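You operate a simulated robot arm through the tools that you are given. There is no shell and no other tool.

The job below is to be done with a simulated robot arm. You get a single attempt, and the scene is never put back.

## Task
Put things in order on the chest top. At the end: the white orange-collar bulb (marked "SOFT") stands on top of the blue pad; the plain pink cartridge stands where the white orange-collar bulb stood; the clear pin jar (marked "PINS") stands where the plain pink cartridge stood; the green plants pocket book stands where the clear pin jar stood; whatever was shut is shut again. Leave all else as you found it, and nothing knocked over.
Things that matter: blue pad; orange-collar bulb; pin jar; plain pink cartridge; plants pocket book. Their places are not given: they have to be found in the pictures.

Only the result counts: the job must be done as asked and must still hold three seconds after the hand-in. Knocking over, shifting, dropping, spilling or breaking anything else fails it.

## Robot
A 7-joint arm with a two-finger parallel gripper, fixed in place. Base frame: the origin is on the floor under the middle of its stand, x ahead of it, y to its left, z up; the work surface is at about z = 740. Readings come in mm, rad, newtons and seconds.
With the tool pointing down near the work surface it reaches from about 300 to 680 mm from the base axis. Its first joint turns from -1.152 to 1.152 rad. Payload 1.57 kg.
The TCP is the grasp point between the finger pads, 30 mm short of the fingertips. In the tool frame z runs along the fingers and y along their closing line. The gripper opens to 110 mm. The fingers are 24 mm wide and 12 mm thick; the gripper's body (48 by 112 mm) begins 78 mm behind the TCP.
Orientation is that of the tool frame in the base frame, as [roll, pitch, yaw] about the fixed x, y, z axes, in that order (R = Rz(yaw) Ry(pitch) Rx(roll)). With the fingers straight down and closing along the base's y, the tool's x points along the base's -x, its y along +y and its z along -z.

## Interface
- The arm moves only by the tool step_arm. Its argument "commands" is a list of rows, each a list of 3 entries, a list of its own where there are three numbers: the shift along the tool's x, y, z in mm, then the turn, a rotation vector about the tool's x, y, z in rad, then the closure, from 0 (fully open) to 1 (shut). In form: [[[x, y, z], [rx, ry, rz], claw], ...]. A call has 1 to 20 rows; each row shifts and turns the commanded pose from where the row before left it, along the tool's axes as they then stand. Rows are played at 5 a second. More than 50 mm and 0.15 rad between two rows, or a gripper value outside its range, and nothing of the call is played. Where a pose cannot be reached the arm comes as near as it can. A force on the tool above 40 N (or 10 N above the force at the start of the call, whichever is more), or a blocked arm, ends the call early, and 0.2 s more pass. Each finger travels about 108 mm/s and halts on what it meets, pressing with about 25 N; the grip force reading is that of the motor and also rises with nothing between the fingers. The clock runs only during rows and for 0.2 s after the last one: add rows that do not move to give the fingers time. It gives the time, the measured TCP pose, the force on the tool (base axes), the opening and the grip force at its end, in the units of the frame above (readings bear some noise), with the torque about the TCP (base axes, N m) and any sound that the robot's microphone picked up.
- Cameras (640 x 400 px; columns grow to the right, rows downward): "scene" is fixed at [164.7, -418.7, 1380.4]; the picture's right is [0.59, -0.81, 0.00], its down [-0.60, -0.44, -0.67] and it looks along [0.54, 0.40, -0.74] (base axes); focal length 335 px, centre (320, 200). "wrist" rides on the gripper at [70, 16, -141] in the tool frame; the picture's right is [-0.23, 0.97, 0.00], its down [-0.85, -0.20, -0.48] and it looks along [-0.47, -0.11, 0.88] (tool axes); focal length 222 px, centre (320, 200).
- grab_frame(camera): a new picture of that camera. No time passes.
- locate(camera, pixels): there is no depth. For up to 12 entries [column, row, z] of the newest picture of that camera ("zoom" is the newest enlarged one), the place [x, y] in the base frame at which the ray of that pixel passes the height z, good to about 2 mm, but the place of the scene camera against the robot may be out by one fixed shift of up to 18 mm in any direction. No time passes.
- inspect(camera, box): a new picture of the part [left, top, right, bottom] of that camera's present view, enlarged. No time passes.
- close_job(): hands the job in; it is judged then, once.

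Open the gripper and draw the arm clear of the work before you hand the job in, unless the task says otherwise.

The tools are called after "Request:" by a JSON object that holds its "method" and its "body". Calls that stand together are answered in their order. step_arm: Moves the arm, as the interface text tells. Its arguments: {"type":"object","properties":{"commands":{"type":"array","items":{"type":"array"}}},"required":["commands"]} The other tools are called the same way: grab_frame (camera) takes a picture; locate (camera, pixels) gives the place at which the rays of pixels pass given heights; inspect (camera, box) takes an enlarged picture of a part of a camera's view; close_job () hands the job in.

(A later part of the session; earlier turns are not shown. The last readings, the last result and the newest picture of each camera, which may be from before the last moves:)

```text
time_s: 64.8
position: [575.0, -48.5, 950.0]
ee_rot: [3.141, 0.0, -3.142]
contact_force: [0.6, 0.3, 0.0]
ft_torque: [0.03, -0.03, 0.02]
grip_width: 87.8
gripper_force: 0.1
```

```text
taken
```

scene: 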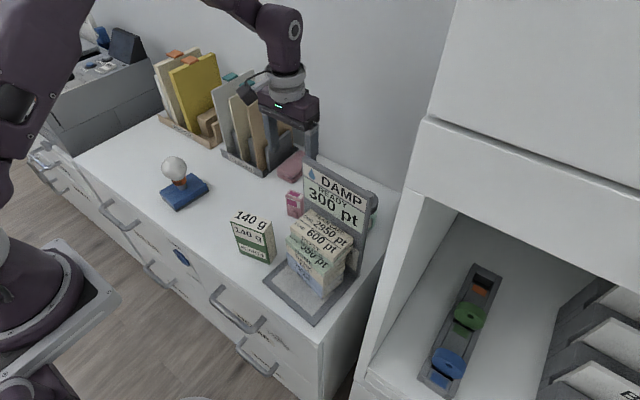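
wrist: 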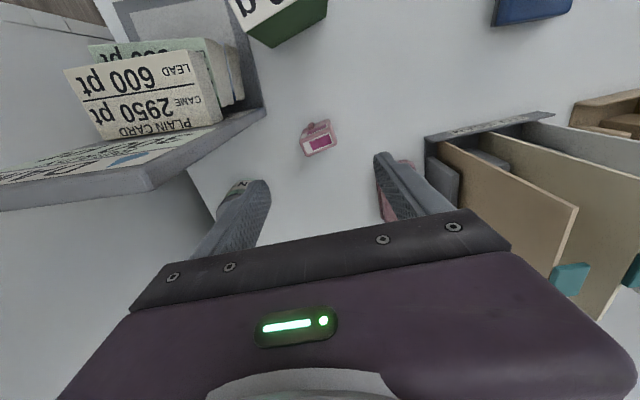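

I now move forward to x about 648, behind the panel (its back face is at x ≤ 534), then right toward the jar, staying at z 950.

Request:
{"method": "step_arm", "body": {"commands": [[[-25, 0, 0], [0, 0, 0], 0.2], [[-25, 0, 0], [0, 0, 0], 0.2], [[-24, 0, 0], [0, 0, 0], 0.2], [[0, -30, 0], [0, 0, 0], 0.2], [[0, -30, 0], [0, 0, 0], 0.2], [[0, -30, 0], [0, 0, 0], 0.2], [[0, -30, 0], [0, 0, 0], 0.2], [[0, -20, 0], [0, 0, 0], 0.2], [[0, 0, 0], [0, 0, 0], 0.2]]}}

Request:
{"method": "grab_frame", "body": {"camera": "wrist"}}

Request:
{"method": "grab_frame", "body": {"camera": "scene"}}

```text
time_s: 66.8
position: [647.8, -192.0, 949.6]
ee_rot: [-3.141, 0.0, 3.141]
contact_force: [0.2, -1.1, -0.2]
ft_torque: [0.0, -0.02, -0.02]
grip_width: 87.9
gripper_force: 0.0
```

```text
taken
```

wrist: 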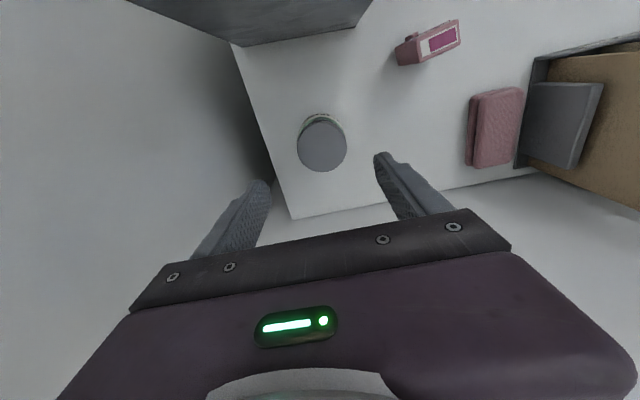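

```text
taken
```

scene: 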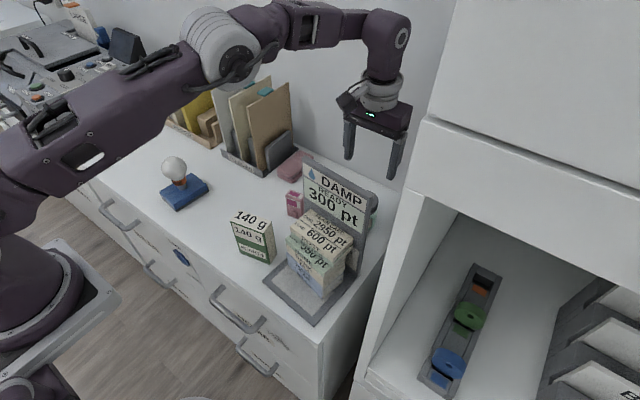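

The jar lid is at about (322,144), nearly below the tool. I enlarge it and locate it at several heights.

Request:
{"method": "inspect", "body": {"camera": "wrist", "box": [260, 90, 380, 190]}}

Request:
{"method": "locate", "body": {"camera": "wrist", "pixels": [[322, 144, 800], [322, 144, 810], [322, 144, 820], [322, 144, 830], [297, 146, 815], [347, 142, 815], [323, 120, 815], [321, 171, 815]]}}

```text
4.00 times, centred on (320, 140) of wrist
```

zoom: 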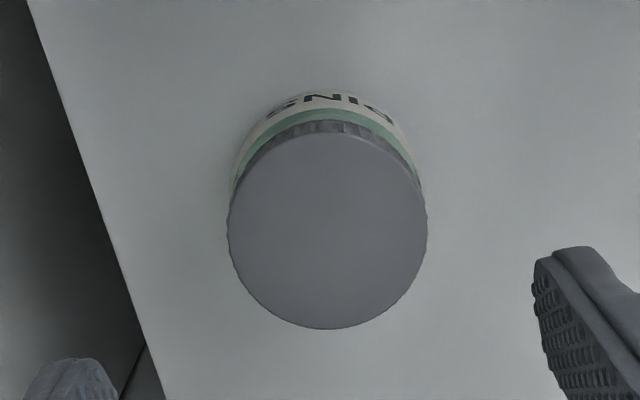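

```text
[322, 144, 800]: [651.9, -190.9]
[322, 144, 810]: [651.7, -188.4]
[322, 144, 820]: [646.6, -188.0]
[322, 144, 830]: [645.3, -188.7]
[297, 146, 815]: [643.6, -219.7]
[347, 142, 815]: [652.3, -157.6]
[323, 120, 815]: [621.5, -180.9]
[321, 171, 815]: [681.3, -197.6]
```

Two views don't quite agree on the lid height (795–815), which matters for x. I go 50 mm lower, still above the lid, and look again for a better fix.

Request:
{"method": "step_arm", "body": {"commands": [[[-5, 1, 25], [0, 0, 0], 0.1], [[0, 0, 25], [0, 0, 0], 0.1], [[0, 0, 0], [0, 0, 0], 0.1], [[0, 0, 0], [0, 0, 0], 0.1]]}}

Request:
{"method": "inspect", "body": {"camera": "wrist", "box": [240, 90, 400, 230]}}

```text
time_s: 67.8
position: [653.0, -189.6, 899.1]
ee_rot: [3.14, 0.0, -3.141]
contact_force: [0.4, 0.6, 0.4]
ft_torque: [-0.01, 0.03, -0.01]
grip_width: 98.9
gripper_force: 0.1
```

```text
2.86 times, centred on (320, 160) of wrist
```

zoom: 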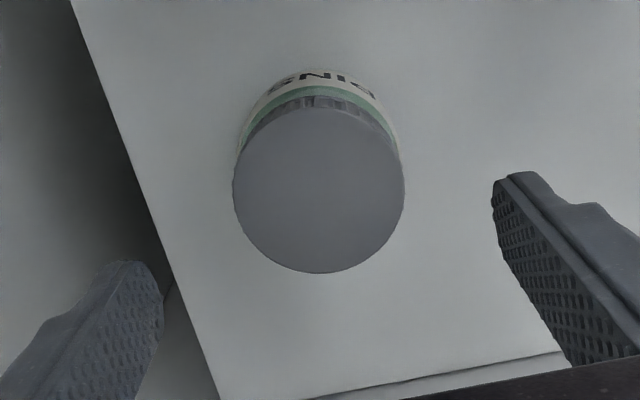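

The closer view fixes the lid at z about 816, Ø62, centre (652.3,-190.5), within 1 mm of the tool axis. I centre on it and descend to z about 788 with the fingers open.

Request:
{"method": "step_arm", "body": {"commands": [[[0.7, -1, 20], [0, 0, 0], 0.15], [[0, 0, 25], [0, 0, 0], 0.15], [[0, 0, 25], [0, 0, 0], 0.15], [[0, 0, 25], [0, 0, 0], 0.15], [[0, 0, 16], [0, 0, 0], 0.2], [[0, 0, 0], [0, 0, 0], 0.33], [[0, 0, 0], [0, 0, 0], 0.36], [[0, 0, 0], [0, 0, 0], 0.36]]}}

Request:
{"method": "inspect", "body": {"camera": "wrist", "box": [220, 100, 420, 240]}}

Request:
{"method": "grab_frame", "body": {"camera": "scene"}}

```text
time_s: 69.6
position: [650.0, -191.1, 789.0]
ee_rot: [3.141, -0.001, -3.142]
contact_force: [0.2, 0.0, 0.1]
ft_torque: [0.0, 0.01, -0.01]
grip_width: 70.4
gripper_force: 0.0
```

```text
2.86 times, centred on (320, 170) of wrist
```

zoom: 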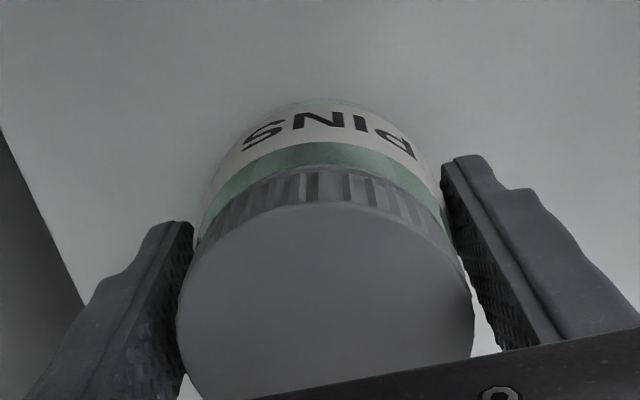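

```text
taken
```

scene: 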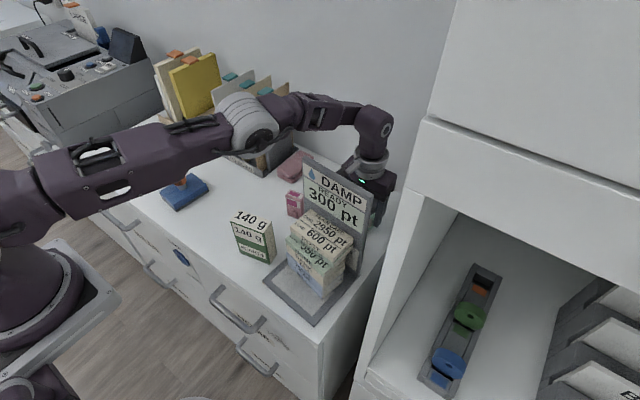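

The jar is centred between the pads. I close on it gradually.

Request:
{"method": "step_arm", "body": {"commands": [[[0, 0, 0], [0, 0, 0], 0.39], [[0, 0, 0], [0, 0, 0], 0.42], [[0, 0, 0], [0, 0, 0], 0.45], [[0, 0, 0], [0, 0, 0], 0.5], [[0, 0, 0], [0, 0, 0], 0.65], [[0, 0, 0], [0, 0, 0], 0.7], [[0, 0, 0], [0, 0, 0], 0.7]]}}

Request:
{"method": "inspect", "body": {"camera": "wrist", "box": [220, 100, 420, 240]}}

```text
time_s: 71.2
position: [650.4, -191.0, 788.7]
ee_rot: [3.141, -0.001, -3.141]
contact_force: [-0.3, 0.0, 0.6]
ft_torque: [0.03, 0.01, -0.01]
grip_width: 65.4
gripper_force: 25.4
```

```text
2.86 times, centred on (320, 170) of wrist
```

zoom: 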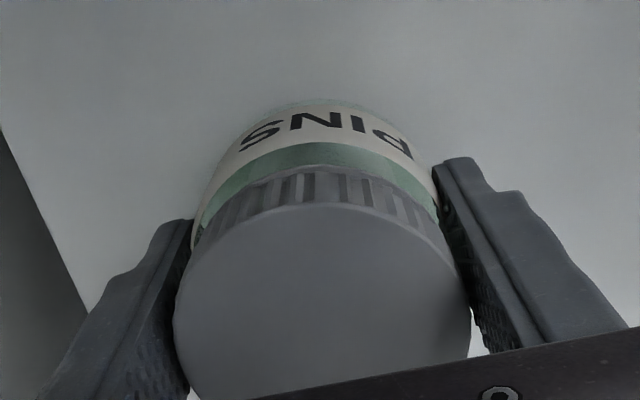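

The jar is held at 65.4 mm with 25 N; its place is about (651.5,-190.8). I lift it slowly and check for slip.

Request:
{"method": "step_arm", "body": {"commands": [[[0, 0, -2], [0, 0, 0], 0.7], [[0, 0, -3], [0, 0, 0], 0.7], [[0, 0, -4], [0, 0, 0], 0.7], [[0, 0, -4], [0, 0, 0], 0.7], [[0, 0, -5], [0, 0, 0], 0.7], [[0, 0, -5], [0, 0, 0], 0.7]]}}

Request:
{"method": "inspect", "body": {"camera": "wrist", "box": [220, 100, 420, 240]}}

```text
time_s: 72.6
position: [651.1, -189.2, 811.5]
ee_rot: [-3.141, -0.001, -3.141]
contact_force: [-1.2, -0.4, -2.3]
ft_torque: [-0.03, 0.02, -0.02]
grip_width: 65.0
gripper_force: 25.4
```

```text
2.86 times, centred on (320, 170) of wrist
```

zoom: 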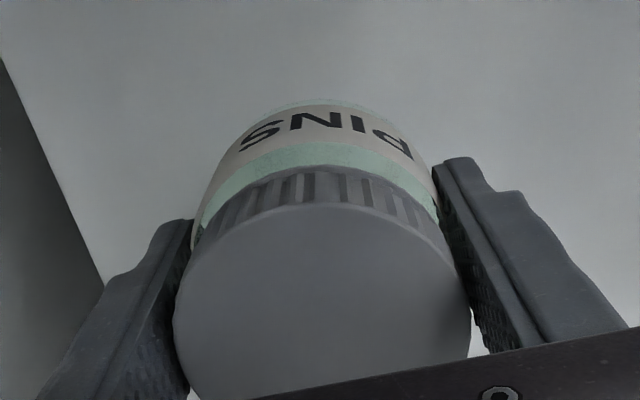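

No slip, and the jar is off the surface. I lift on to z about 890 and move left behind the panel.

Request:
{"method": "step_arm", "body": {"commands": [[[0, 0, -6], [0, 0, 0], 0.7], [[0, 0, -7], [0, 0, 0], 0.7], [[0, 0, -8], [0, 0, 0], 0.7], [[0, 0, -9], [0, 0, 0], 0.7], [[0, 0, -9], [0, 0, 0], 0.7], [[0, 0, -9], [0, 0, 0], 0.7], [[0, 0, -9], [0, 0, 0], 0.7], [[0, 0, -9], [0, 0, 0], 0.7], [[0, 0, -8], [0, 0, 0], 0.7], [[0, 0, -5], [0, 0, 0], 0.7], [[0, 4, 0], [0, 0, 0], 0.7], [[0, 8, 0], [0, 0, 0], 0.7], [[0, 10, 0], [0, 0, 0], 0.7], [[0, 10, 0], [0, 0, 0], 0.7], [[0, 10, 0], [0, 0, 0], 0.7], [[0, 10, 0], [0, 0, 0], 0.7], [[0, 10, 0], [0, 0, 0], 0.7], [[0, 10, 0], [0, 0, 0], 0.7]]}}

Request:
{"method": "inspect", "body": {"camera": "wrist", "box": [220, 100, 420, 240]}}

Request:
{"method": "grab_frame", "body": {"camera": "scene"}}

```text
time_s: 76.4
position: [650.2, -115.7, 889.1]
ee_rot: [3.141, -0.001, -3.141]
contact_force: [0.1, 0.8, -2.4]
ft_torque: [-0.02, -0.02, 0.01]
grip_width: 65.0
gripper_force: 24.8
```

```text
2.86 times, centred on (320, 170) of wrist
```

zoom: 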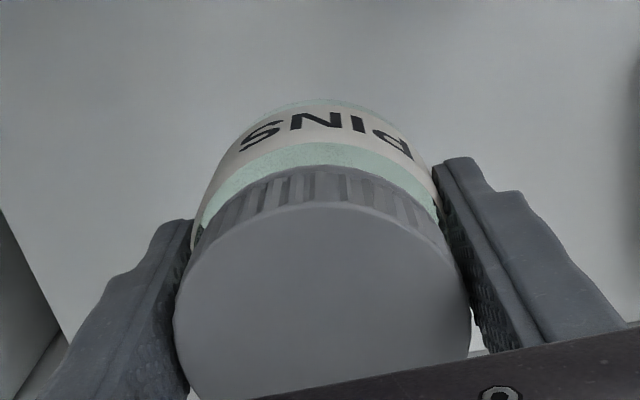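

```text
taken
```

scene: 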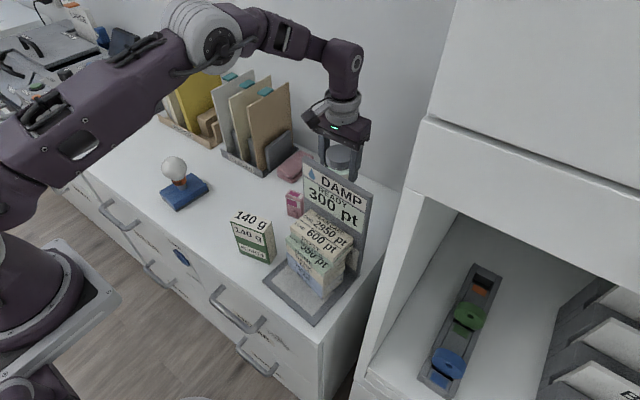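

The jar is steady behind the panel. I continue left and then diagonally back toward the cartridge's former place.

Request:
{"method": "step_arm", "body": {"commands": [[[0, 10, 0], [0, 0, 0], 0.7], [[0, 10, 0], [0, 0, 0], 0.7], [[0, 10, 0], [0, 0, 0], 0.7], [[0, 10, 0], [0, 0, 0], 0.7], [[0, 10, 0], [0, 0, 0], 0.7], [[2, 8, 0], [0, 0, 0], 0.7], [[5, 8.6, 0], [0, 0, 0], 0.7], [[5, 8.6, 0], [0, 0, 0], 0.7], [[5, 8.6, 0], [0, 0, 0], 0.7], [[5, 8.6, 0], [0, 0, 0], 0.7], [[5, 8.6, 0], [0, 0, 0], 0.7], [[5, 8.6, 0], [0, 0, 0], 0.7], [[5, 8.6, 0], [0, 0, 0], 0.7], [[5, 8.6, 0], [0, 0, 0], 0.7], [[5, 8.6, 0], [0, 0, 0], 0.7], [[5, 8.6, 0], [0, 0, 0], 0.7]]}}

Request:
{"method": "grab_frame", "body": {"camera": "wrist"}}

Request:
{"method": "grab_frame", "body": {"camera": "scene"}}

```text
time_s: 79.8
position: [598.8, 27.2, 889.3]
ee_rot: [3.141, 0.0, -3.141]
contact_force: [-0.2, -0.2, -2.1]
ft_torque: [0.02, 0.02, -0.01]
grip_width: 65.2
gripper_force: 24.8
```

```text
taken
```

wrist: 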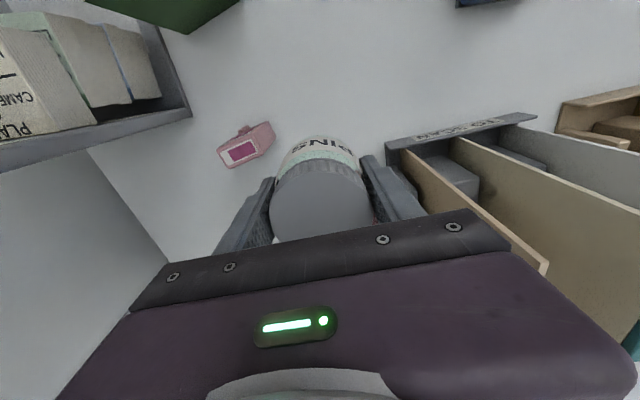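

```text
taken
```

scene: 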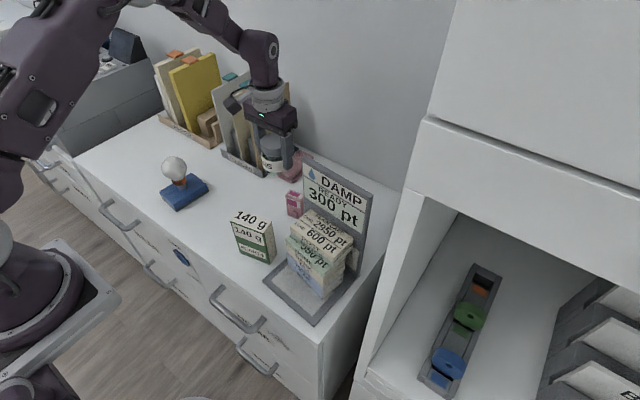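

The tan folder's front edge is near the path, so I first come back in x, then go left to (555,111.5).

Request:
{"method": "step_arm", "body": {"commands": [[[8, 3, 0], [0, 0, 0], 0.7], [[9, 3, 0], [0, 0, 0], 0.7], [[9, 3, 0], [0, 0, 0], 0.7], [[9, 4, 0], [0, 0, 0], 0.7], [[6, 7, 0], [0, 0, 0], 0.7], [[2.5, 9, 0], [0, 0, 0], 0.7], [[0, 10, 0], [0, 0, 0], 0.7], [[0, 10, 0], [0, 0, 0], 0.7], [[0, 10, 0], [0, 0, 0], 0.7], [[0, 10, 0], [0, 0, 0], 0.7], [[0, 9, 0], [0, 0, 0], 0.7], [[0, 6.3, 0], [0, 0, 0], 0.7], [[0, 0, 0], [0, 0, 0], 0.7], [[0, 0, 0], [0, 0, 0], 0.7]]}}

Request:
{"method": "grab_frame", "body": {"camera": "wrist"}}

Request:
{"method": "inspect", "body": {"camera": "scene", "box": [190, 80, 310, 220]}}

```text
time_s: 82.8
position: [555.5, 110.3, 890.3]
ee_rot: [3.141, -0.001, 3.141]
contact_force: [0.9, -0.6, -1.9]
ft_torque: [-0.02, 0.0, -0.05]
grip_width: 65.2
gripper_force: 24.9
```

```text
taken
```

wrist: 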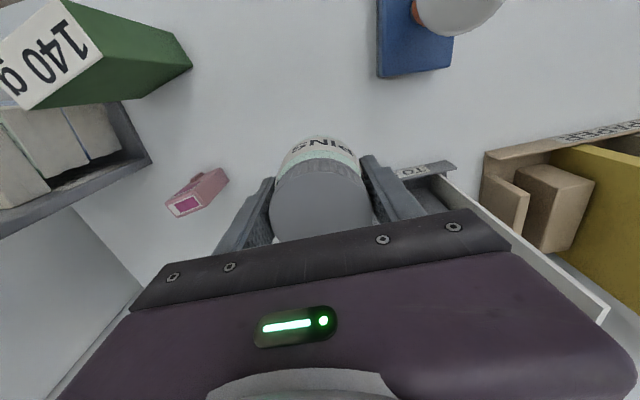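

```text
2.86 times, centred on (250, 150) of scene
```

zoom: 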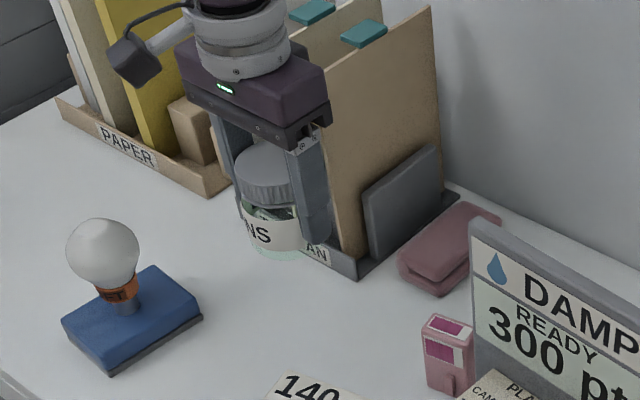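

The jar is over the cartridge's old place. I lower it slowly to a few millimetres above the surface.

Request:
{"method": "step_arm", "body": {"commands": [[[0, 1, 4], [0, 0, 0], 0.7], [[0, 0, 8], [0, 0, 0], 0.7], [[0, 0, 9], [0, 0, 0], 0.7], [[0, 0, 9], [0, 0, 0], 0.7], [[0, 0, 9], [0, 0, 0], 0.7], [[0, 0, 9], [0, 0, 0], 0.7], [[0, 0, 9], [0, 0, 0], 0.7], [[0, 0, 9], [0, 0, 0], 0.7], [[0, 0, 9], [0, 0, 0], 0.7], [[0, 0, 8], [0, 0, 0], 0.7], [[0, 0, 7], [0, 0, 0], 0.7], [[0, 0, 4], [0, 0, 0], 0.7], [[0, 0, 2], [0, 0, 0], 0.7], [[0, 0, 0], [0, 0, 0], 0.7]]}}

Request:
{"method": "inspect", "body": {"camera": "scene", "box": [200, 110, 300, 210]}}

```text
time_s: 85.8
position: [556.0, 112.4, 794.5]
ee_rot: [3.141, 0.001, 3.141]
contact_force: [0.0, -0.1, -1.9]
ft_torque: [0.04, -0.01, 0.01]
grip_width: 65.1
gripper_force: 24.9
```

```text
4.00 times, centred on (250, 160) of scene
```

zoom: 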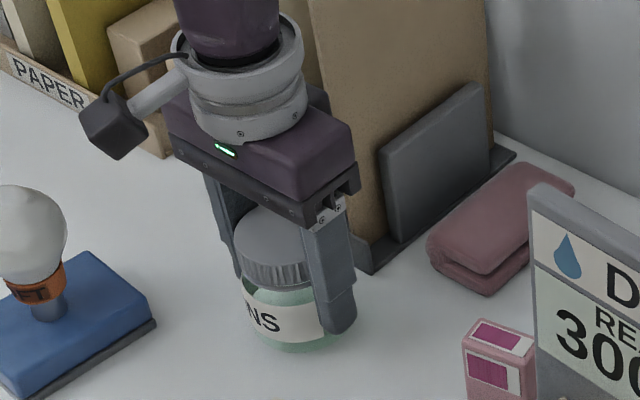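

I'm about 5 mm above the surface; I lower in small steps until the reading shows contact.

Request:
{"method": "step_arm", "body": {"commands": [[[0, 0, 1.2], [0, 0, 0], 0.7], [[0, 0, 1.2], [0, 0, 0], 0.7], [[0, 0, 1], [0, 0, 0], 0.7], [[0, 0, 0.8], [0, 0, 0], 0.7]]}}

```text
time_s: 86.8
position: [555.8, 111.3, 790.1]
ee_rot: [-3.141, 0.0, -3.141]
contact_force: [-0.2, 0.1, -1.3]
ft_torque: [-0.01, 0.0, -0.01]
grip_width: 65.3
gripper_force: 24.8
```

Still hanging (Fz -1.3). A few more small steps down.

Request:
{"method": "step_arm", "body": {"commands": [[[0, 0, 0.7], [0, 0, 0], 0.7], [[0, 0, 0.7], [0, 0, 0], 0.7]]}}

```text
time_s: 87.4
position: [555.1, 112.4, 788.3]
ee_rot: [3.141, 0.0, 3.141]
contact_force: [-1.7, -1.1, 2.5]
ft_torque: [0.01, 0.04, -0.02]
grip_width: 65.3
gripper_force: 24.6
```

Contact has begun (Fz +2.5 N). I lower a touch more and open gradually.

Request:
{"method": "step_arm", "body": {"commands": [[[0, 0, 0.3], [0, 0, 0], 0.7], [[0, 0, 0], [0, 0, 0], 0.42], [[0, 0, 0], [0, 0, 0], 0.4], [[0, 0, 0], [0, 0, 0], 0.36], [[0, 0, 0], [0, 0, 0], 0.3], [[0, 0, 0], [0, 0, 0], 0.24], [[0, 0, 0], [0, 0, 0], 0.2], [[0, 0, 0], [0, 0, 0], 0.2]]}}

Request:
{"method": "inspect", "body": {"camera": "scene", "box": [200, 110, 300, 210]}}

Request:
{"method": "inspect", "body": {"camera": "wrist", "box": [220, 100, 420, 240]}}

```text
time_s: 89.2
position: [557.0, 111.7, 788.2]
ee_rot: [3.14, 0.0, 3.141]
contact_force: [0.7, -0.2, -1.1]
ft_torque: [-0.04, -0.04, 0.02]
grip_width: 88.1
gripper_force: 0.1
```

```text
4.00 times, centred on (250, 160) of scene
```

zoom: 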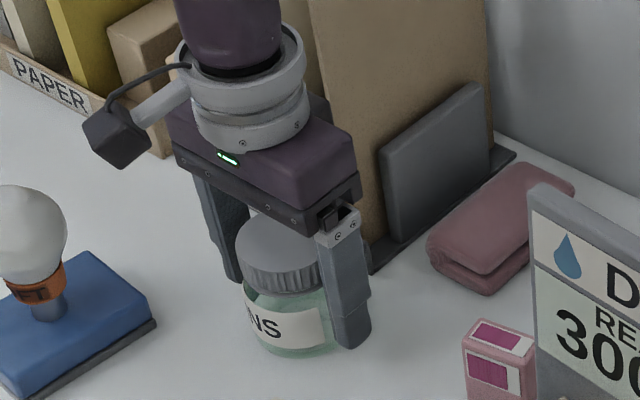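

```text
2.86 times, centred on (320, 170) of wrist
```

zoom: 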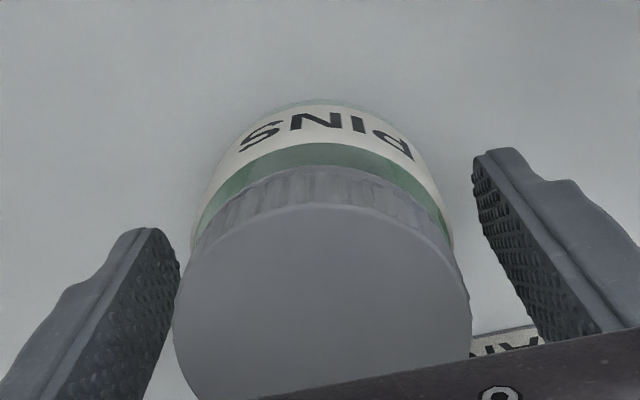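

The jar stands in place. I rise straight up and then go over the book, approaching at z about 950 in front of the sign.

Request:
{"method": "step_arm", "body": {"commands": [[[0, 0, -8], [0, 0, 0], 0.2], [[0, 0, -25], [0, 0, 0], 0.2], [[0, 0, -45], [0, 0, 0], 0.2], [[0, 0, -45], [0, 0, 0], 0.2], [[0, 0, -45], [0, 0, 0], 0.2], [[30, -35, 0], [0, 0, 0], 0.2], [[30, -35, 0], [0, 0, 0], 0.2], [[30, -35, 0], [0, 0, 0], 0.2], [[28, -35, 0], [0, 0, 0], 0.2], [[0, 0, 0], [0, 0, 0], 0.2], [[0, 0, 0], [0, 0, 0], 0.2]]}}

Request:
{"method": "grab_frame", "body": {"camera": "wrist"}}

Request:
{"method": "grab_frame", "body": {"camera": "scene"}}

Request:
{"method": "inspect", "body": {"camera": "wrist", "box": [220, 60, 420, 220]}}

```text
time_s: 91.6
position: [439.0, -28.4, 955.8]
ee_rot: [3.141, 0.001, -3.141]
contact_force: [0.7, 0.2, -1.3]
ft_torque: [0.0, -0.02, -0.01]
grip_width: 87.8
gripper_force: 0.0
```

```text
taken
```

wrist: 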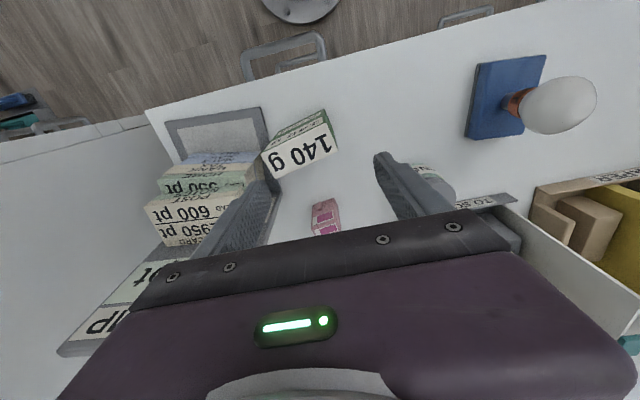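

```text
taken
```

scene: 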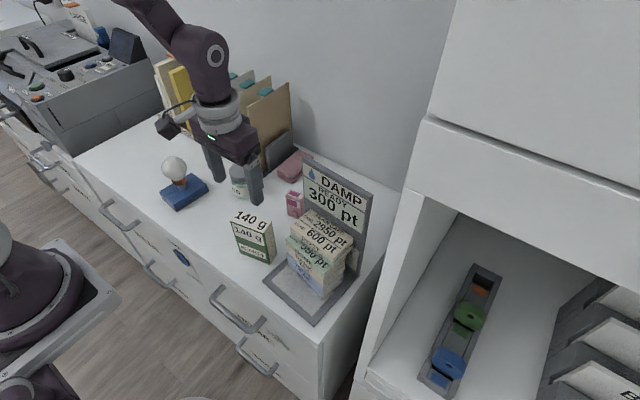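

```text
2.50 times, centred on (320, 140) of wrist
```

zoom: 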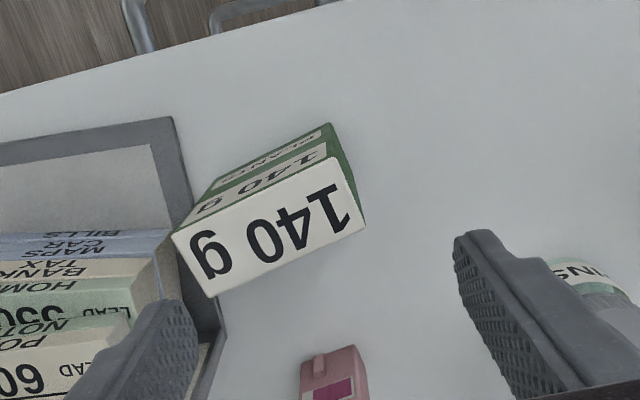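

The book's top is near z 830 with corners about (432,-102), (417,-15), (451,-9), (468,-94): centre (442,-55), 88×36 mm, turned about 11°. I turn the gripper about 79° here at height, so it closes across the book's thickness with the camera on the free (+y) side.

Request:
{"method": "step_arm", "body": {"commands": [[[0, 0, 0], [0, 0, 0.138], 0.2], [[0, 0, 0], [0, 0, 0.138], 0.2], [[0, 0, 0], [0, 0, 0.138], 0.2], [[0, 0, 0], [0, 0, 0.138], 0.2], [[0, 0, 0], [0, 0, 0.138], 0.2], [[0, 0, 0], [0, 0, 0.138], 0.2], [[0, 0, 0], [0, 0, 0.138], 0.2], [[0, 0, 0], [0, 0, 0.138], 0.2], [[0, 0, 0], [0, 0, 0.138], 0.2], [[0, 0, 0], [0, 0, 0.138], 0.2], [[0, 0, 0], [0, 0, 0], 0.2], [[0, 0, 0], [0, 0, 0], 0.2]]}}

Request:
{"method": "grab_frame", "body": {"camera": "wrist"}}

Request:
{"method": "grab_frame", "body": {"camera": "scene"}}

```text
time_s: 94.2
position: [437.7, -27.9, 956.4]
ee_rot: [3.141, 0.0, 1.761]
contact_force: [0.3, -0.2, 0.4]
ft_torque: [0.04, 0.02, 0.0]
grip_width: 88.0
gripper_force: 0.1
```

```text
taken
```

wrist: 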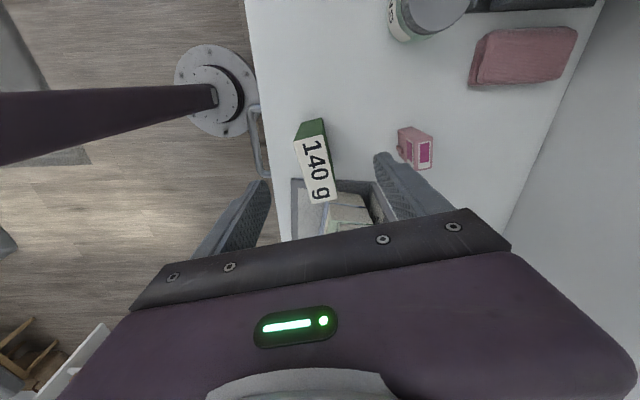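

```text
taken
```

scene: 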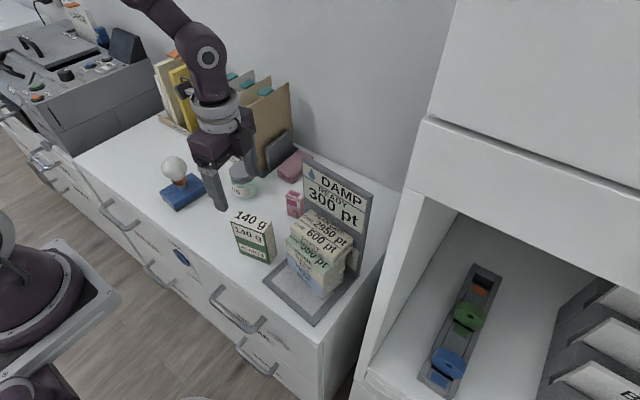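

The turn worked (yaw 1.761). The book's top "140 g" is visible at about (317,170); I enlarge it to centre on it.

Request:
{"method": "inspect", "body": {"camera": "wrist", "box": [260, 100, 400, 220]}}

```text
3.33 times, centred on (330, 160) of wrist
```

zoom: 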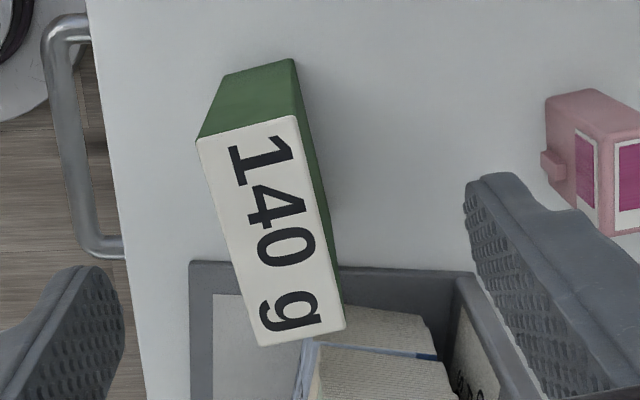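

Combining both views, the book's top is actually at z about 857 (book 79×32×117 mm), centre about (433,-50), well aligned with the tool. I move over it and down to z about 905 to verify.

Request:
{"method": "step_arm", "body": {"commands": [[[-11, -4.5, 10], [0, 0, 0], 0.2], [[-11, -4.5, 20], [0, 0, 0], 0.2], [[0, 0, 20], [0, 0, 0], 0.2], [[0, 0, 0], [0, 0, 0], 0.2], [[0, 0, 0], [0, 0, 0], 0.2]]}}

Request:
{"method": "inspect", "body": {"camera": "wrist", "box": [220, 90, 420, 230]}}

```text
time_s: 95.4
position: [433.0, -51.7, 906.5]
ee_rot: [-3.14, 0.001, 1.76]
contact_force: [0.3, -0.8, 0.4]
ft_torque: [-0.03, 0.01, 0.01]
grip_width: 88.1
gripper_force: 0.0
```

```text
2.86 times, centred on (320, 160) of wrist
```

zoom: 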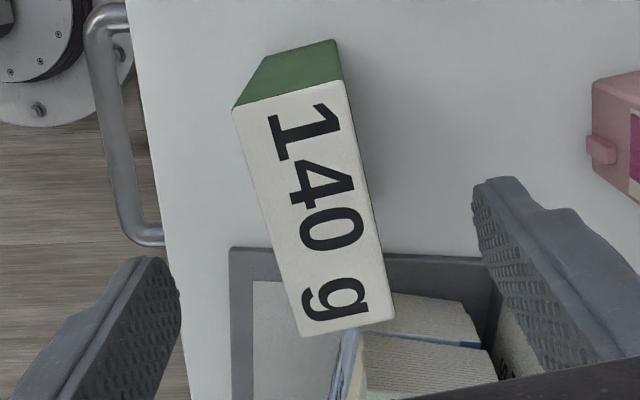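

The book's top centre is within 0.5 mm of the tool axis and square to it (80×32 mm). I descend to z about 820 and close.

Request:
{"method": "step_arm", "body": {"commands": [[[0, 0, 22], [0, 0, 0], 0.2], [[0, 0, 24], [0, 0, 0], 0.2], [[0, 0, 24], [0, 0, 0], 0.2], [[0, 0, 16], [0, 0, 0], 0.3], [[0, 0, 0], [0, 0, 0], 0.45], [[0, 0, 0], [0, 0, 0], 0.58], [[0, 0, 0], [0, 0, 0], 0.64], [[0, 0, 0], [0, 0, 0], 0.68], [[0, 0, 0], [0, 0, 0], 0.72], [[0, 0, 0], [0, 0, 0], 0.8], [[0, 0, 0], [0, 0, 0], 0.9], [[0, 0, 0], [0, 0, 0], 0.9]]}}

Request:
{"method": "inspect", "body": {"camera": "wrist", "box": [220, 90, 420, 230]}}

Request:
{"method": "inspect", "body": {"camera": "scene", "box": [200, 150, 340, 290]}}

```text
time_s: 98.0
position: [433.5, -52.1, 819.0]
ee_rot: [3.14, 0.0, 1.762]
contact_force: [1.0, -0.4, 1.4]
ft_torque: [0.04, 0.03, 0.03]
grip_width: 33.8
gripper_force: 24.9
```

```text
2.86 times, centred on (320, 160) of wrist
```

zoom: 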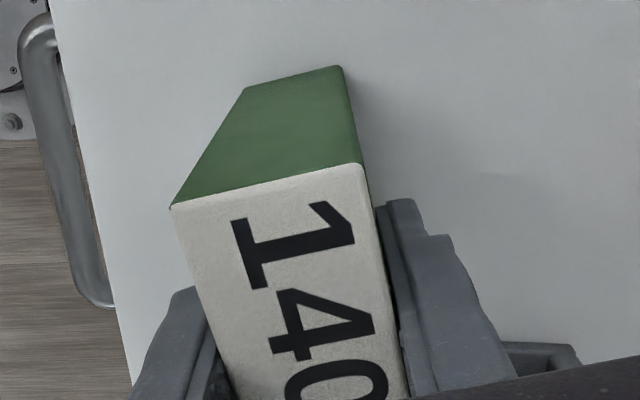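

```text
2.86 times, centred on (270, 220) of scene
```

zoom: 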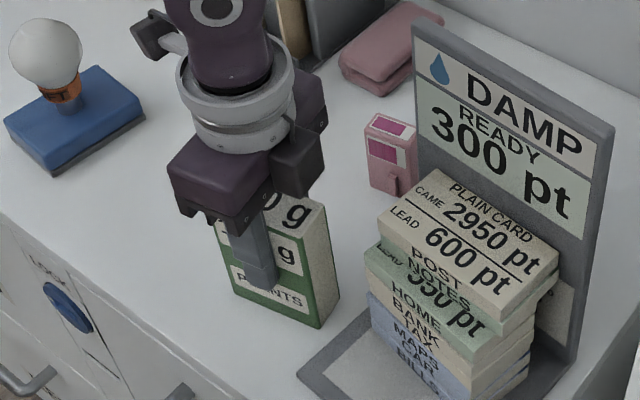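

The book is gripped (33.8 mm, 25 N). I lift slowly.

Request:
{"method": "step_arm", "body": {"commands": [[[0, 0, -2], [0, 0, 0], 0.9], [[0, 0, -3], [0, 0, 0], 0.9], [[0, 0, -4], [0, 0, 0], 0.9], [[0, 0, -5], [0, 0, 0], 0.9], [[0, 0, -6], [0, 0, 0], 0.9], [[0, 0, -7], [0, 0, 0], 0.9], [[0, 0, -8], [0, 0, 0], 0.9], [[0, 0, -8], [0, 0, 0], 0.9]]}}

Request:
{"method": "inspect", "body": {"camera": "wrist", "box": [220, 90, 420, 230]}}

Request:
{"method": "inspect", "body": {"camera": "scene", "box": [200, 130, 340, 270]}}

```text
time_s: 99.8
position: [433.2, -50.2, 862.8]
ee_rot: [3.141, -0.001, 1.762]
contact_force: [0.6, -0.2, -1.3]
ft_torque: [-0.03, 0.01, -0.01]
grip_width: 34.0
gripper_force: 24.2
```

```text
2.86 times, centred on (320, 160) of wrist
```

zoom: 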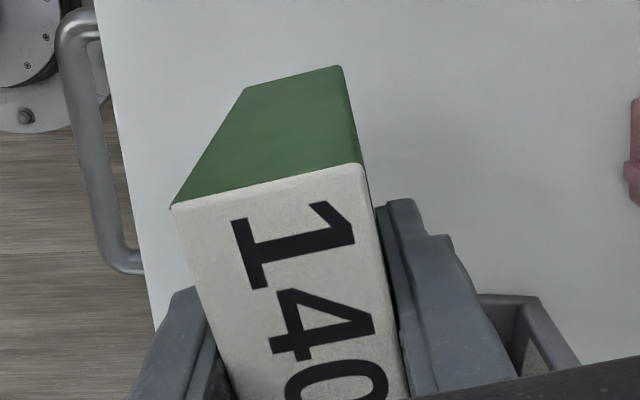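

```text
2.86 times, centred on (270, 200) of scene
```

zoom: 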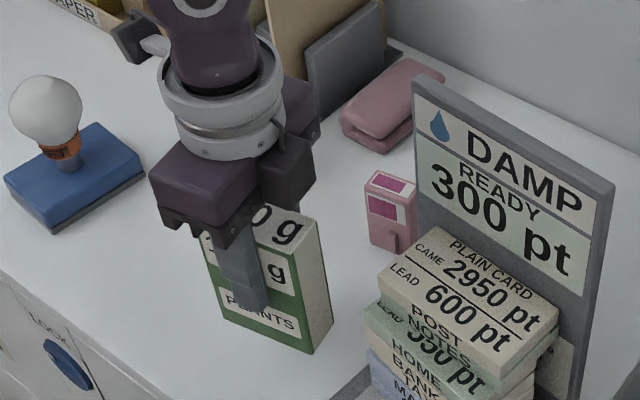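

The book hangs steady. I finish the lift to z about 915 (its bottom at about 837, above cartridge and jar) and begin to go round the left side of the sign.

Request:
{"method": "step_arm", "body": {"commands": [[[0, 0, -6], [0, 0, 0], 0.9], [[0, 0, -8], [0, 0, 0], 0.9], [[0, 0, -8], [0, 0, 0], 0.9], [[0, 0, -8], [0, 0, 0], 0.9], [[0, 0, -8], [0, 0, 0], 0.9], [[0, 0, -8], [0, 0, 0], 0.9], [[0, 0, -6], [0, 0, 0], 0.9], [[3.4, 9.2, 0], [0, 0, 0], 0.9], [[3.4, 9.2, 0], [0, 0, 0], 0.9], [[3.5, 9.2, 0], [0, 0, 0], 0.9], [[3.5, 9.2, 0], [0, 0, 0], 0.9], [[3.5, 9.2, 0], [0, 0, 0], 0.9], [[3.5, 9.2, 0], [0, 0, 0], 0.9], [[3.4, 9.2, 0], [0, 0, 0], 0.9], [[3.4, 9.1, 0], [0, 0, 0], 0.9]]}}

Request:
{"method": "grab_frame", "body": {"camera": "wrist"}}

Request:
{"method": "grab_frame", "body": {"camera": "scene"}}

```text
time_s: 103.0
position: [500.5, -9.6, 915.9]
ee_rot: [3.142, 0.001, 1.762]
contact_force: [-0.4, 0.1, -1.6]
ft_torque: [-0.02, 0.0, 0.03]
grip_width: 33.9
gripper_force: 24.6
```

```text
taken
```

wrist: 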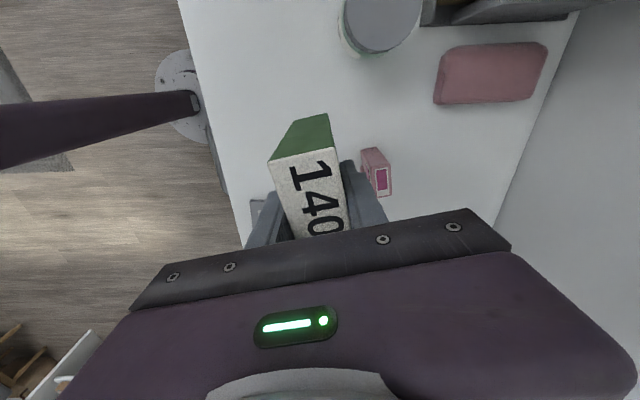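

```text
taken
```

scene: 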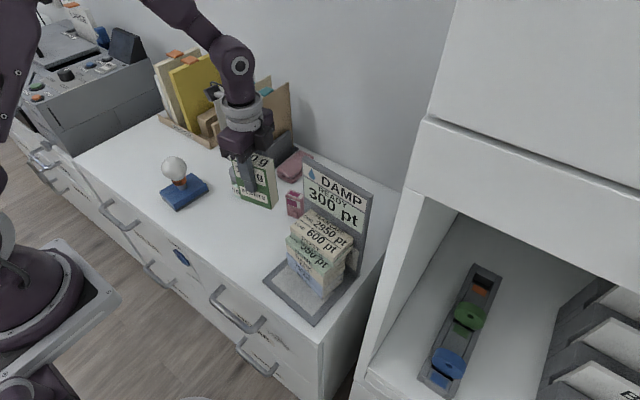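

All steady. I continue forward past the sign's left edge, keeping at least 40 mm from it.

Request:
{"method": "step_arm", "body": {"commands": [[[-4.8, 9.2, 0], [0, 0, 0], 0.9], [[-4.8, 9.2, 0], [0, 0, 0], 0.9], [[-4.8, 9.2, 0], [0, 0, 0], 0.9], [[-4.8, 9.2, 0], [0, 0, 0], 0.9], [[-4.8, 9.2, 0], [0, 0, 0], 0.9], [[-4.8, 9.2, 0], [0, 0, 0], 0.9], [[-4.8, 9.2, 0], [0, 0, 0], 0.9], [[-4.8, 9.2, 0], [0, 0, 0], 0.9], [[-4.8, 9.2, 0], [0, 0, 0], 0.9], [[-4.8, 9.2, 0], [0, 0, 0], 0.9], [[-6.5, 7.3, 0], [0, 0, 0], 0.9], [[-6.5, 7.3, 0], [0, 0, 0], 0.9], [[-6.5, 7.3, 0], [0, 0, 0], 0.9], [[-6.5, 7.3, 0], [0, 0, 0], 0.9], [[-6.5, 7.3, 0], [0, 0, 0], 0.9], [[-6.5, 7.3, 0], [0, 0, 0], 0.9], [[0, 0, 0], [0, 0, 0], 0.9]]}}

Request:
{"method": "grab_frame", "body": {"camera": "wrist"}}

Request:
{"method": "grab_frame", "body": {"camera": "scene"}}

```text
time_s: 106.6
position: [650.4, -69.9, 915.3]
ee_rot: [3.141, 0.0, 1.763]
contact_force: [-0.4, 0.4, -1.6]
ft_torque: [0.01, -0.02, -0.01]
grip_width: 33.6
gripper_force: 24.9
```

```text
taken
```

wrist: 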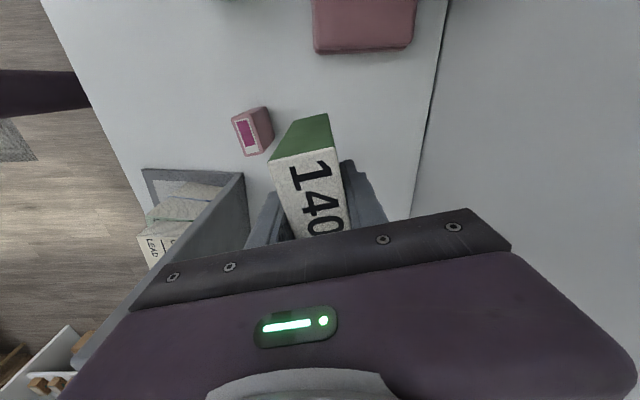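

```text
taken
```

scene: 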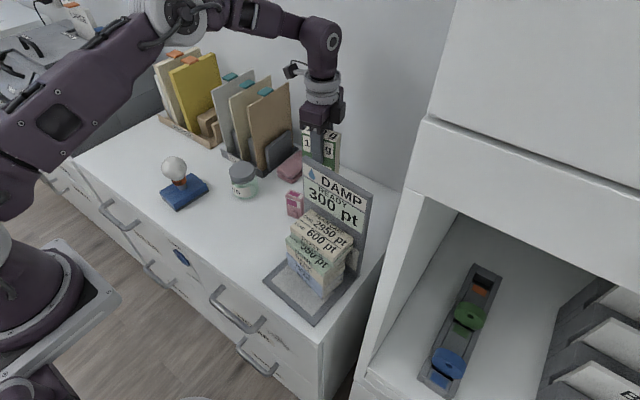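

The book is behind the sign. I now go right to above the jar's former place (651.5,-190.8).

Request:
{"method": "step_arm", "body": {"commands": [[[-9.9, -1.8, 0], [0, 0, 0], 0.9], [[-9.9, -1.8, 0], [0, 0, 0], 0.9], [[-9.9, -1.8, 0], [0, 0, 0], 0.9], [[-9.9, -1.8, 0], [0, 0, 0], 0.9], [[-9.9, -1.8, 0], [0, 0, 0], 0.9], [[-9.9, -1.8, 0], [0, 0, 0], 0.9], [[-9.9, -1.8, 0], [0, 0, 0], 0.9], [[-9.9, -1.8, 0], [0, 0, 0], 0.9], [[-9.9, -1.8, 0], [0, 0, 0], 0.9], [[-9.9, -1.8, 0], [0, 0, 0], 0.9], [[-9.9, -1.8, 0], [0, 0, 0], 0.9], [[-9.9, -1.8, 0], [0, 0, 0], 0.9], [[0, 0, 0], [0, 0, 0], 0.9], [[0, 0, 0], [0, 0, 0], 0.9]]}}

Request:
{"method": "grab_frame", "body": {"camera": "wrist"}}

Request:
{"method": "grab_frame", "body": {"camera": "scene"}}

```text
time_s: 109.6
position: [650.3, -188.9, 915.8]
ee_rot: [3.141, 0.001, 1.762]
contact_force: [-0.1, 0.2, -1.0]
ft_torque: [0.02, -0.04, 0.0]
grip_width: 33.7
gripper_force: 24.8
```

```text
taken
```

wrist: 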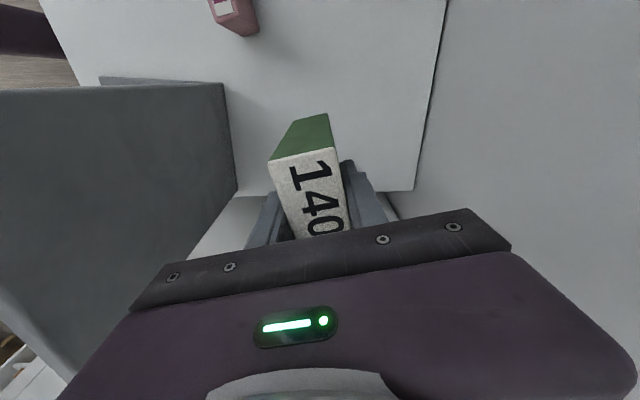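

```text
taken
```

scene: 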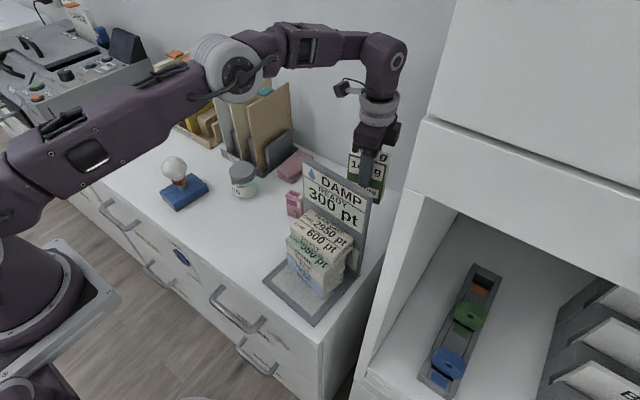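

The book is above the spot, 2 mm short in y; I correct that and lower slowly to just above the surface.

Request:
{"method": "step_arm", "body": {"commands": [[[-1.6, 0.8, 4], [0, 0, 0], 0.9], [[0, 0, 8], [0, 0, 0], 0.9], [[0, 0, 9], [0, 0, 0], 0.9], [[0, 0, 9], [0, 0, 0], 0.9], [[0, 0, 9], [0, 0, 0], 0.9], [[0, 0, 9], [0, 0, 0], 0.9], [[0, 0, 9], [0, 0, 0], 0.9], [[0, 0, 9], [0, 0, 0], 0.9], [[0, 0, 9], [0, 0, 0], 0.9], [[0, 0, 8], [0, 0, 0], 0.9], [[0, 0, 5], [0, 0, 0], 0.9], [[0, 0, 3], [0, 0, 0], 0.9], [[0, 0, 0], [0, 0, 0], 0.9]]}}

Request:
{"method": "grab_frame", "body": {"camera": "scene"}}

```text
time_s: 112.4
position: [651.8, -191.9, 824.1]
ee_rot: [-3.14, -0.002, 1.76]
contact_force: [1.0, -0.4, -1.1]
ft_torque: [0.01, -0.03, 0.01]
grip_width: 34.2
gripper_force: 25.2
```

```text
taken
```

scene: 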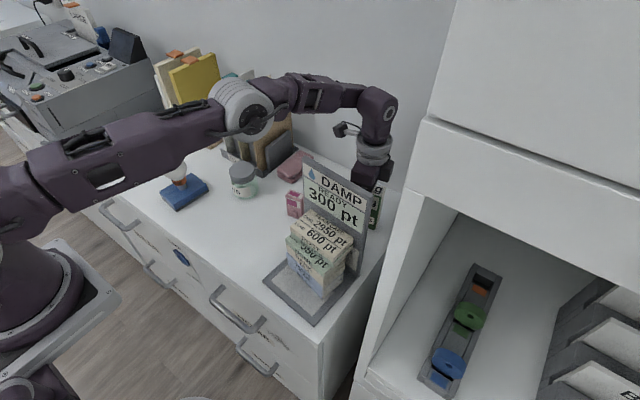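

About 4 mm remain; I lower in small steps to contact.

Request:
{"method": "step_arm", "body": {"commands": [[[0, 0, 1.2], [0, 0, 0], 0.9], [[0, 0, 1.2], [0, 0, 0], 0.9], [[0, 0, 0.8], [0, 0, 0], 0.9]]}}

```text
time_s: 113.2
position: [651.9, -193.5, 821.1]
ee_rot: [3.14, 0.001, 1.76]
contact_force: [-0.6, -0.8, -1.7]
ft_torque: [0.01, -0.01, 0.01]
grip_width: 33.9
gripper_force: 24.8
```

Request:
{"method": "step_arm", "body": {"commands": [[[0.8, 0, 0.7], [0, 0, 0], 0.9], [[0, 0, 0.7], [0, 0, 0], 0.9]]}}

```text
time_s: 113.8
position: [651.6, -191.8, 818.6]
ee_rot: [3.14, 0.001, 1.761]
contact_force: [0.1, 0.4, 1.2]
ft_torque: [-0.04, 0.0, 0.0]
grip_width: 33.6
gripper_force: 25.3
```

The reading turns positive (1.2 N), so the book is touching down. I lower 0.4 mm more and open gradually.

Request:
{"method": "step_arm", "body": {"commands": [[[0, 0, 0.4], [0, 0, 0], 0.9], [[0, 0, 0], [0, 0, 0], 0.9], [[0, 0, 0], [0, 0, 0], 0.69], [[0, 0, 0], [0, 0, 0], 0.66], [[0, 0, 0], [0, 0, 0], 0.6], [[0, 0, 0], [0, 0, 0], 0.52], [[0, 0, 0], [0, 0, 0], 0.45], [[0, 0, 0], [0, 0, 0], 0.45]]}}

Request:
{"method": "inspect", "body": {"camera": "wrist", "box": [220, 90, 420, 230]}}

```text
time_s: 115.6
position: [652.0, -191.2, 819.2]
ee_rot: [-3.141, 0.0, 1.762]
contact_force: [-0.4, -0.3, -0.2]
ft_torque: [0.0, 0.02, -0.01]
grip_width: 60.4
gripper_force: 0.1
```

```text
2.86 times, centred on (320, 160) of wrist
```

zoom: 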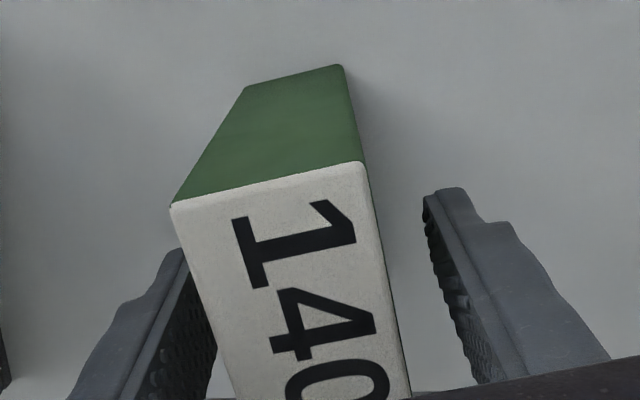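

The book stands free in the jar's old place. I rise straight up and go back around the sign's left side to look at the stand from its left.

Request:
{"method": "step_arm", "body": {"commands": [[[0, 0, -8], [0, 0, 0], 0.45], [[0, 0, -25], [0, 0, 0], 0.45], [[0, 0, -45], [0, 0, 0], 0.45], [[0, 0, -45], [0, 0, 0], 0.45], [[0, 0, -20], [0, 0, 0], 0.45], [[30, 6, 0], [0, 0, 0], 0.45], [[30, 6, 0], [0, 0, 0], 0.45], [[30, 6, 0], [0, 0, 0], 0.45], [[30, 5, 0], [0, 0, 0], 0.45], [[25, 5, 0], [0, 0, 0], 0.45], [[10, -35, 0], [0, 0, 0], 0.45], [[10, -35, 0], [0, 0, 0], 0.45], [[10, -35, 0], [0, 0, 0], 0.45], [[10, -35, 0], [0, 0, 0], 0.45], [[8, -35, 0], [0, 0, 0], 0.45], [[0, 0, 0], [0, 0, 0], 0.45]]}}

Request:
{"method": "grab_frame", "body": {"camera": "scene"}}

Request:
{"method": "grab_frame", "body": {"camera": "wrist"}}

```text
time_s: 119.0
position: [470.0, -29.7, 961.2]
ee_rot: [-3.142, -0.001, 1.762]
contact_force: [0.9, 0.1, -0.4]
ft_torque: [-0.01, 0.01, -0.01]
grip_width: 60.2
gripper_force: 0.1
```

```text
taken
```

scene: 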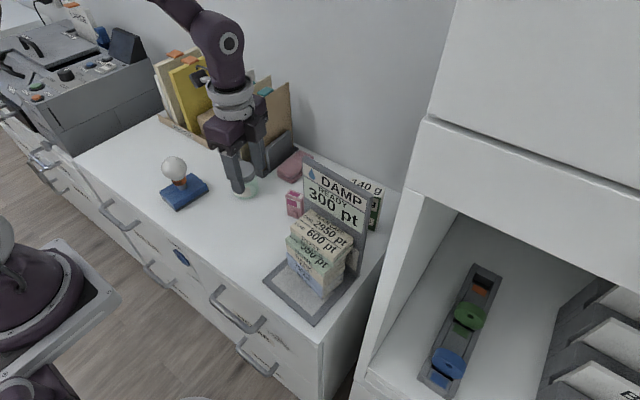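

```text
taken
```

wrist: 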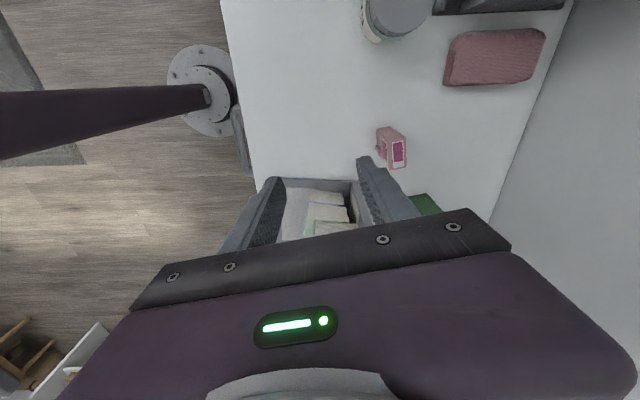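

All four moves are done; now I assess the card stand for repair. I enlarge the stand from both cameras.

Request:
{"method": "inspect", "body": {"camera": "wrist", "box": [240, 160, 400, 250]}}

Request:
{"method": "inspect", "body": {"camera": "scene", "box": [260, 150, 390, 330]}}

```text
4.00 times, centred on (320, 205) of wrist
```

zoom: 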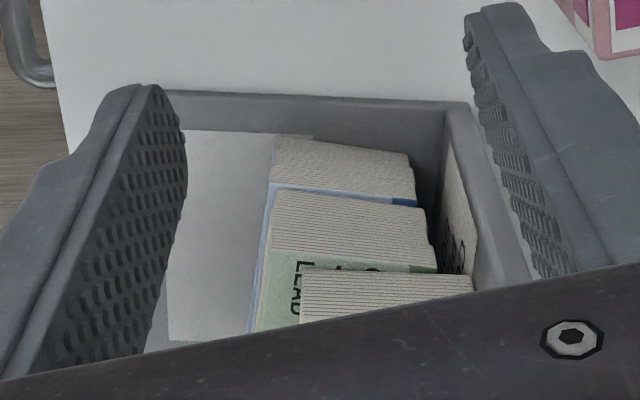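

```text
2.22 times, centred on (325, 240) of scene
```

zoom: 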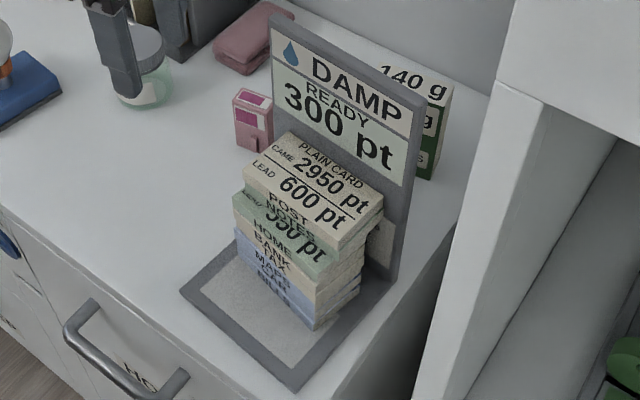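

To plan the repair I need a side view of the stack. I move left to about (457,40), then tilt the tool by about 0.6 rad so the wrist camera looks toward the stand from its left side.

Request:
{"method": "step_arm", "body": {"commands": [[[35, 0, 0], [0, 0, 0], 0.9], [[35, 0, 15], [0, 0, 0], 0.9], [[0, 0, 15], [0, 0, 0], 0.9], [[0, 0, 0], [0, -0.12, 0], 0.9], [[0, 0, 0], [0, -0.12, 0], 0.9], [[0, 0, 0], [0, -0.12, 0], 0.9], [[0, 0, 0], [0, -0.12, 0], 0.9], [[0, 0, 0], [0, -0.12, 0], 0.9], [[0, 0, 0], [0, 0, 0], 0.9], [[0, 0, 0], [0, 0, 0], 0.9]]}}

Request:
{"method": "grab_frame", "body": {"camera": "wrist"}}

Request:
{"method": "grab_frame", "body": {"camera": "scene"}}

```text
time_s: 121.2
position: [457.9, 38.4, 931.5]
ee_rot: [-3.141, 0.601, 1.761]
contact_force: [-0.8, -0.5, 0.1]
ft_torque: [-0.01, 0.03, 0.0]
grip_width: 11.1
gripper_force: 0.2
```

```text
taken
```

wrist: 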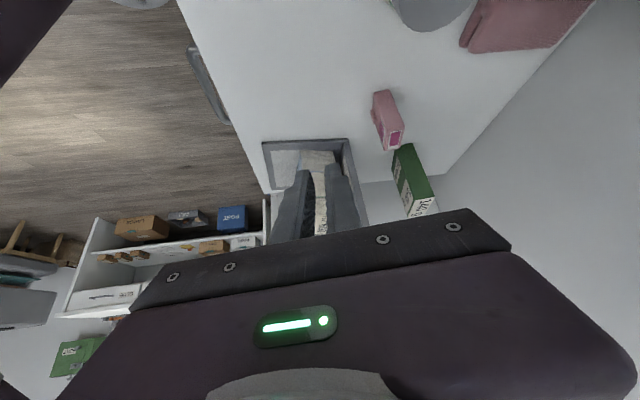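

```text
taken
```

scene: 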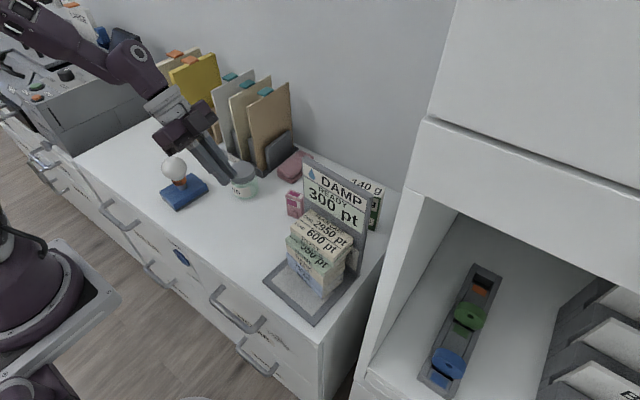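

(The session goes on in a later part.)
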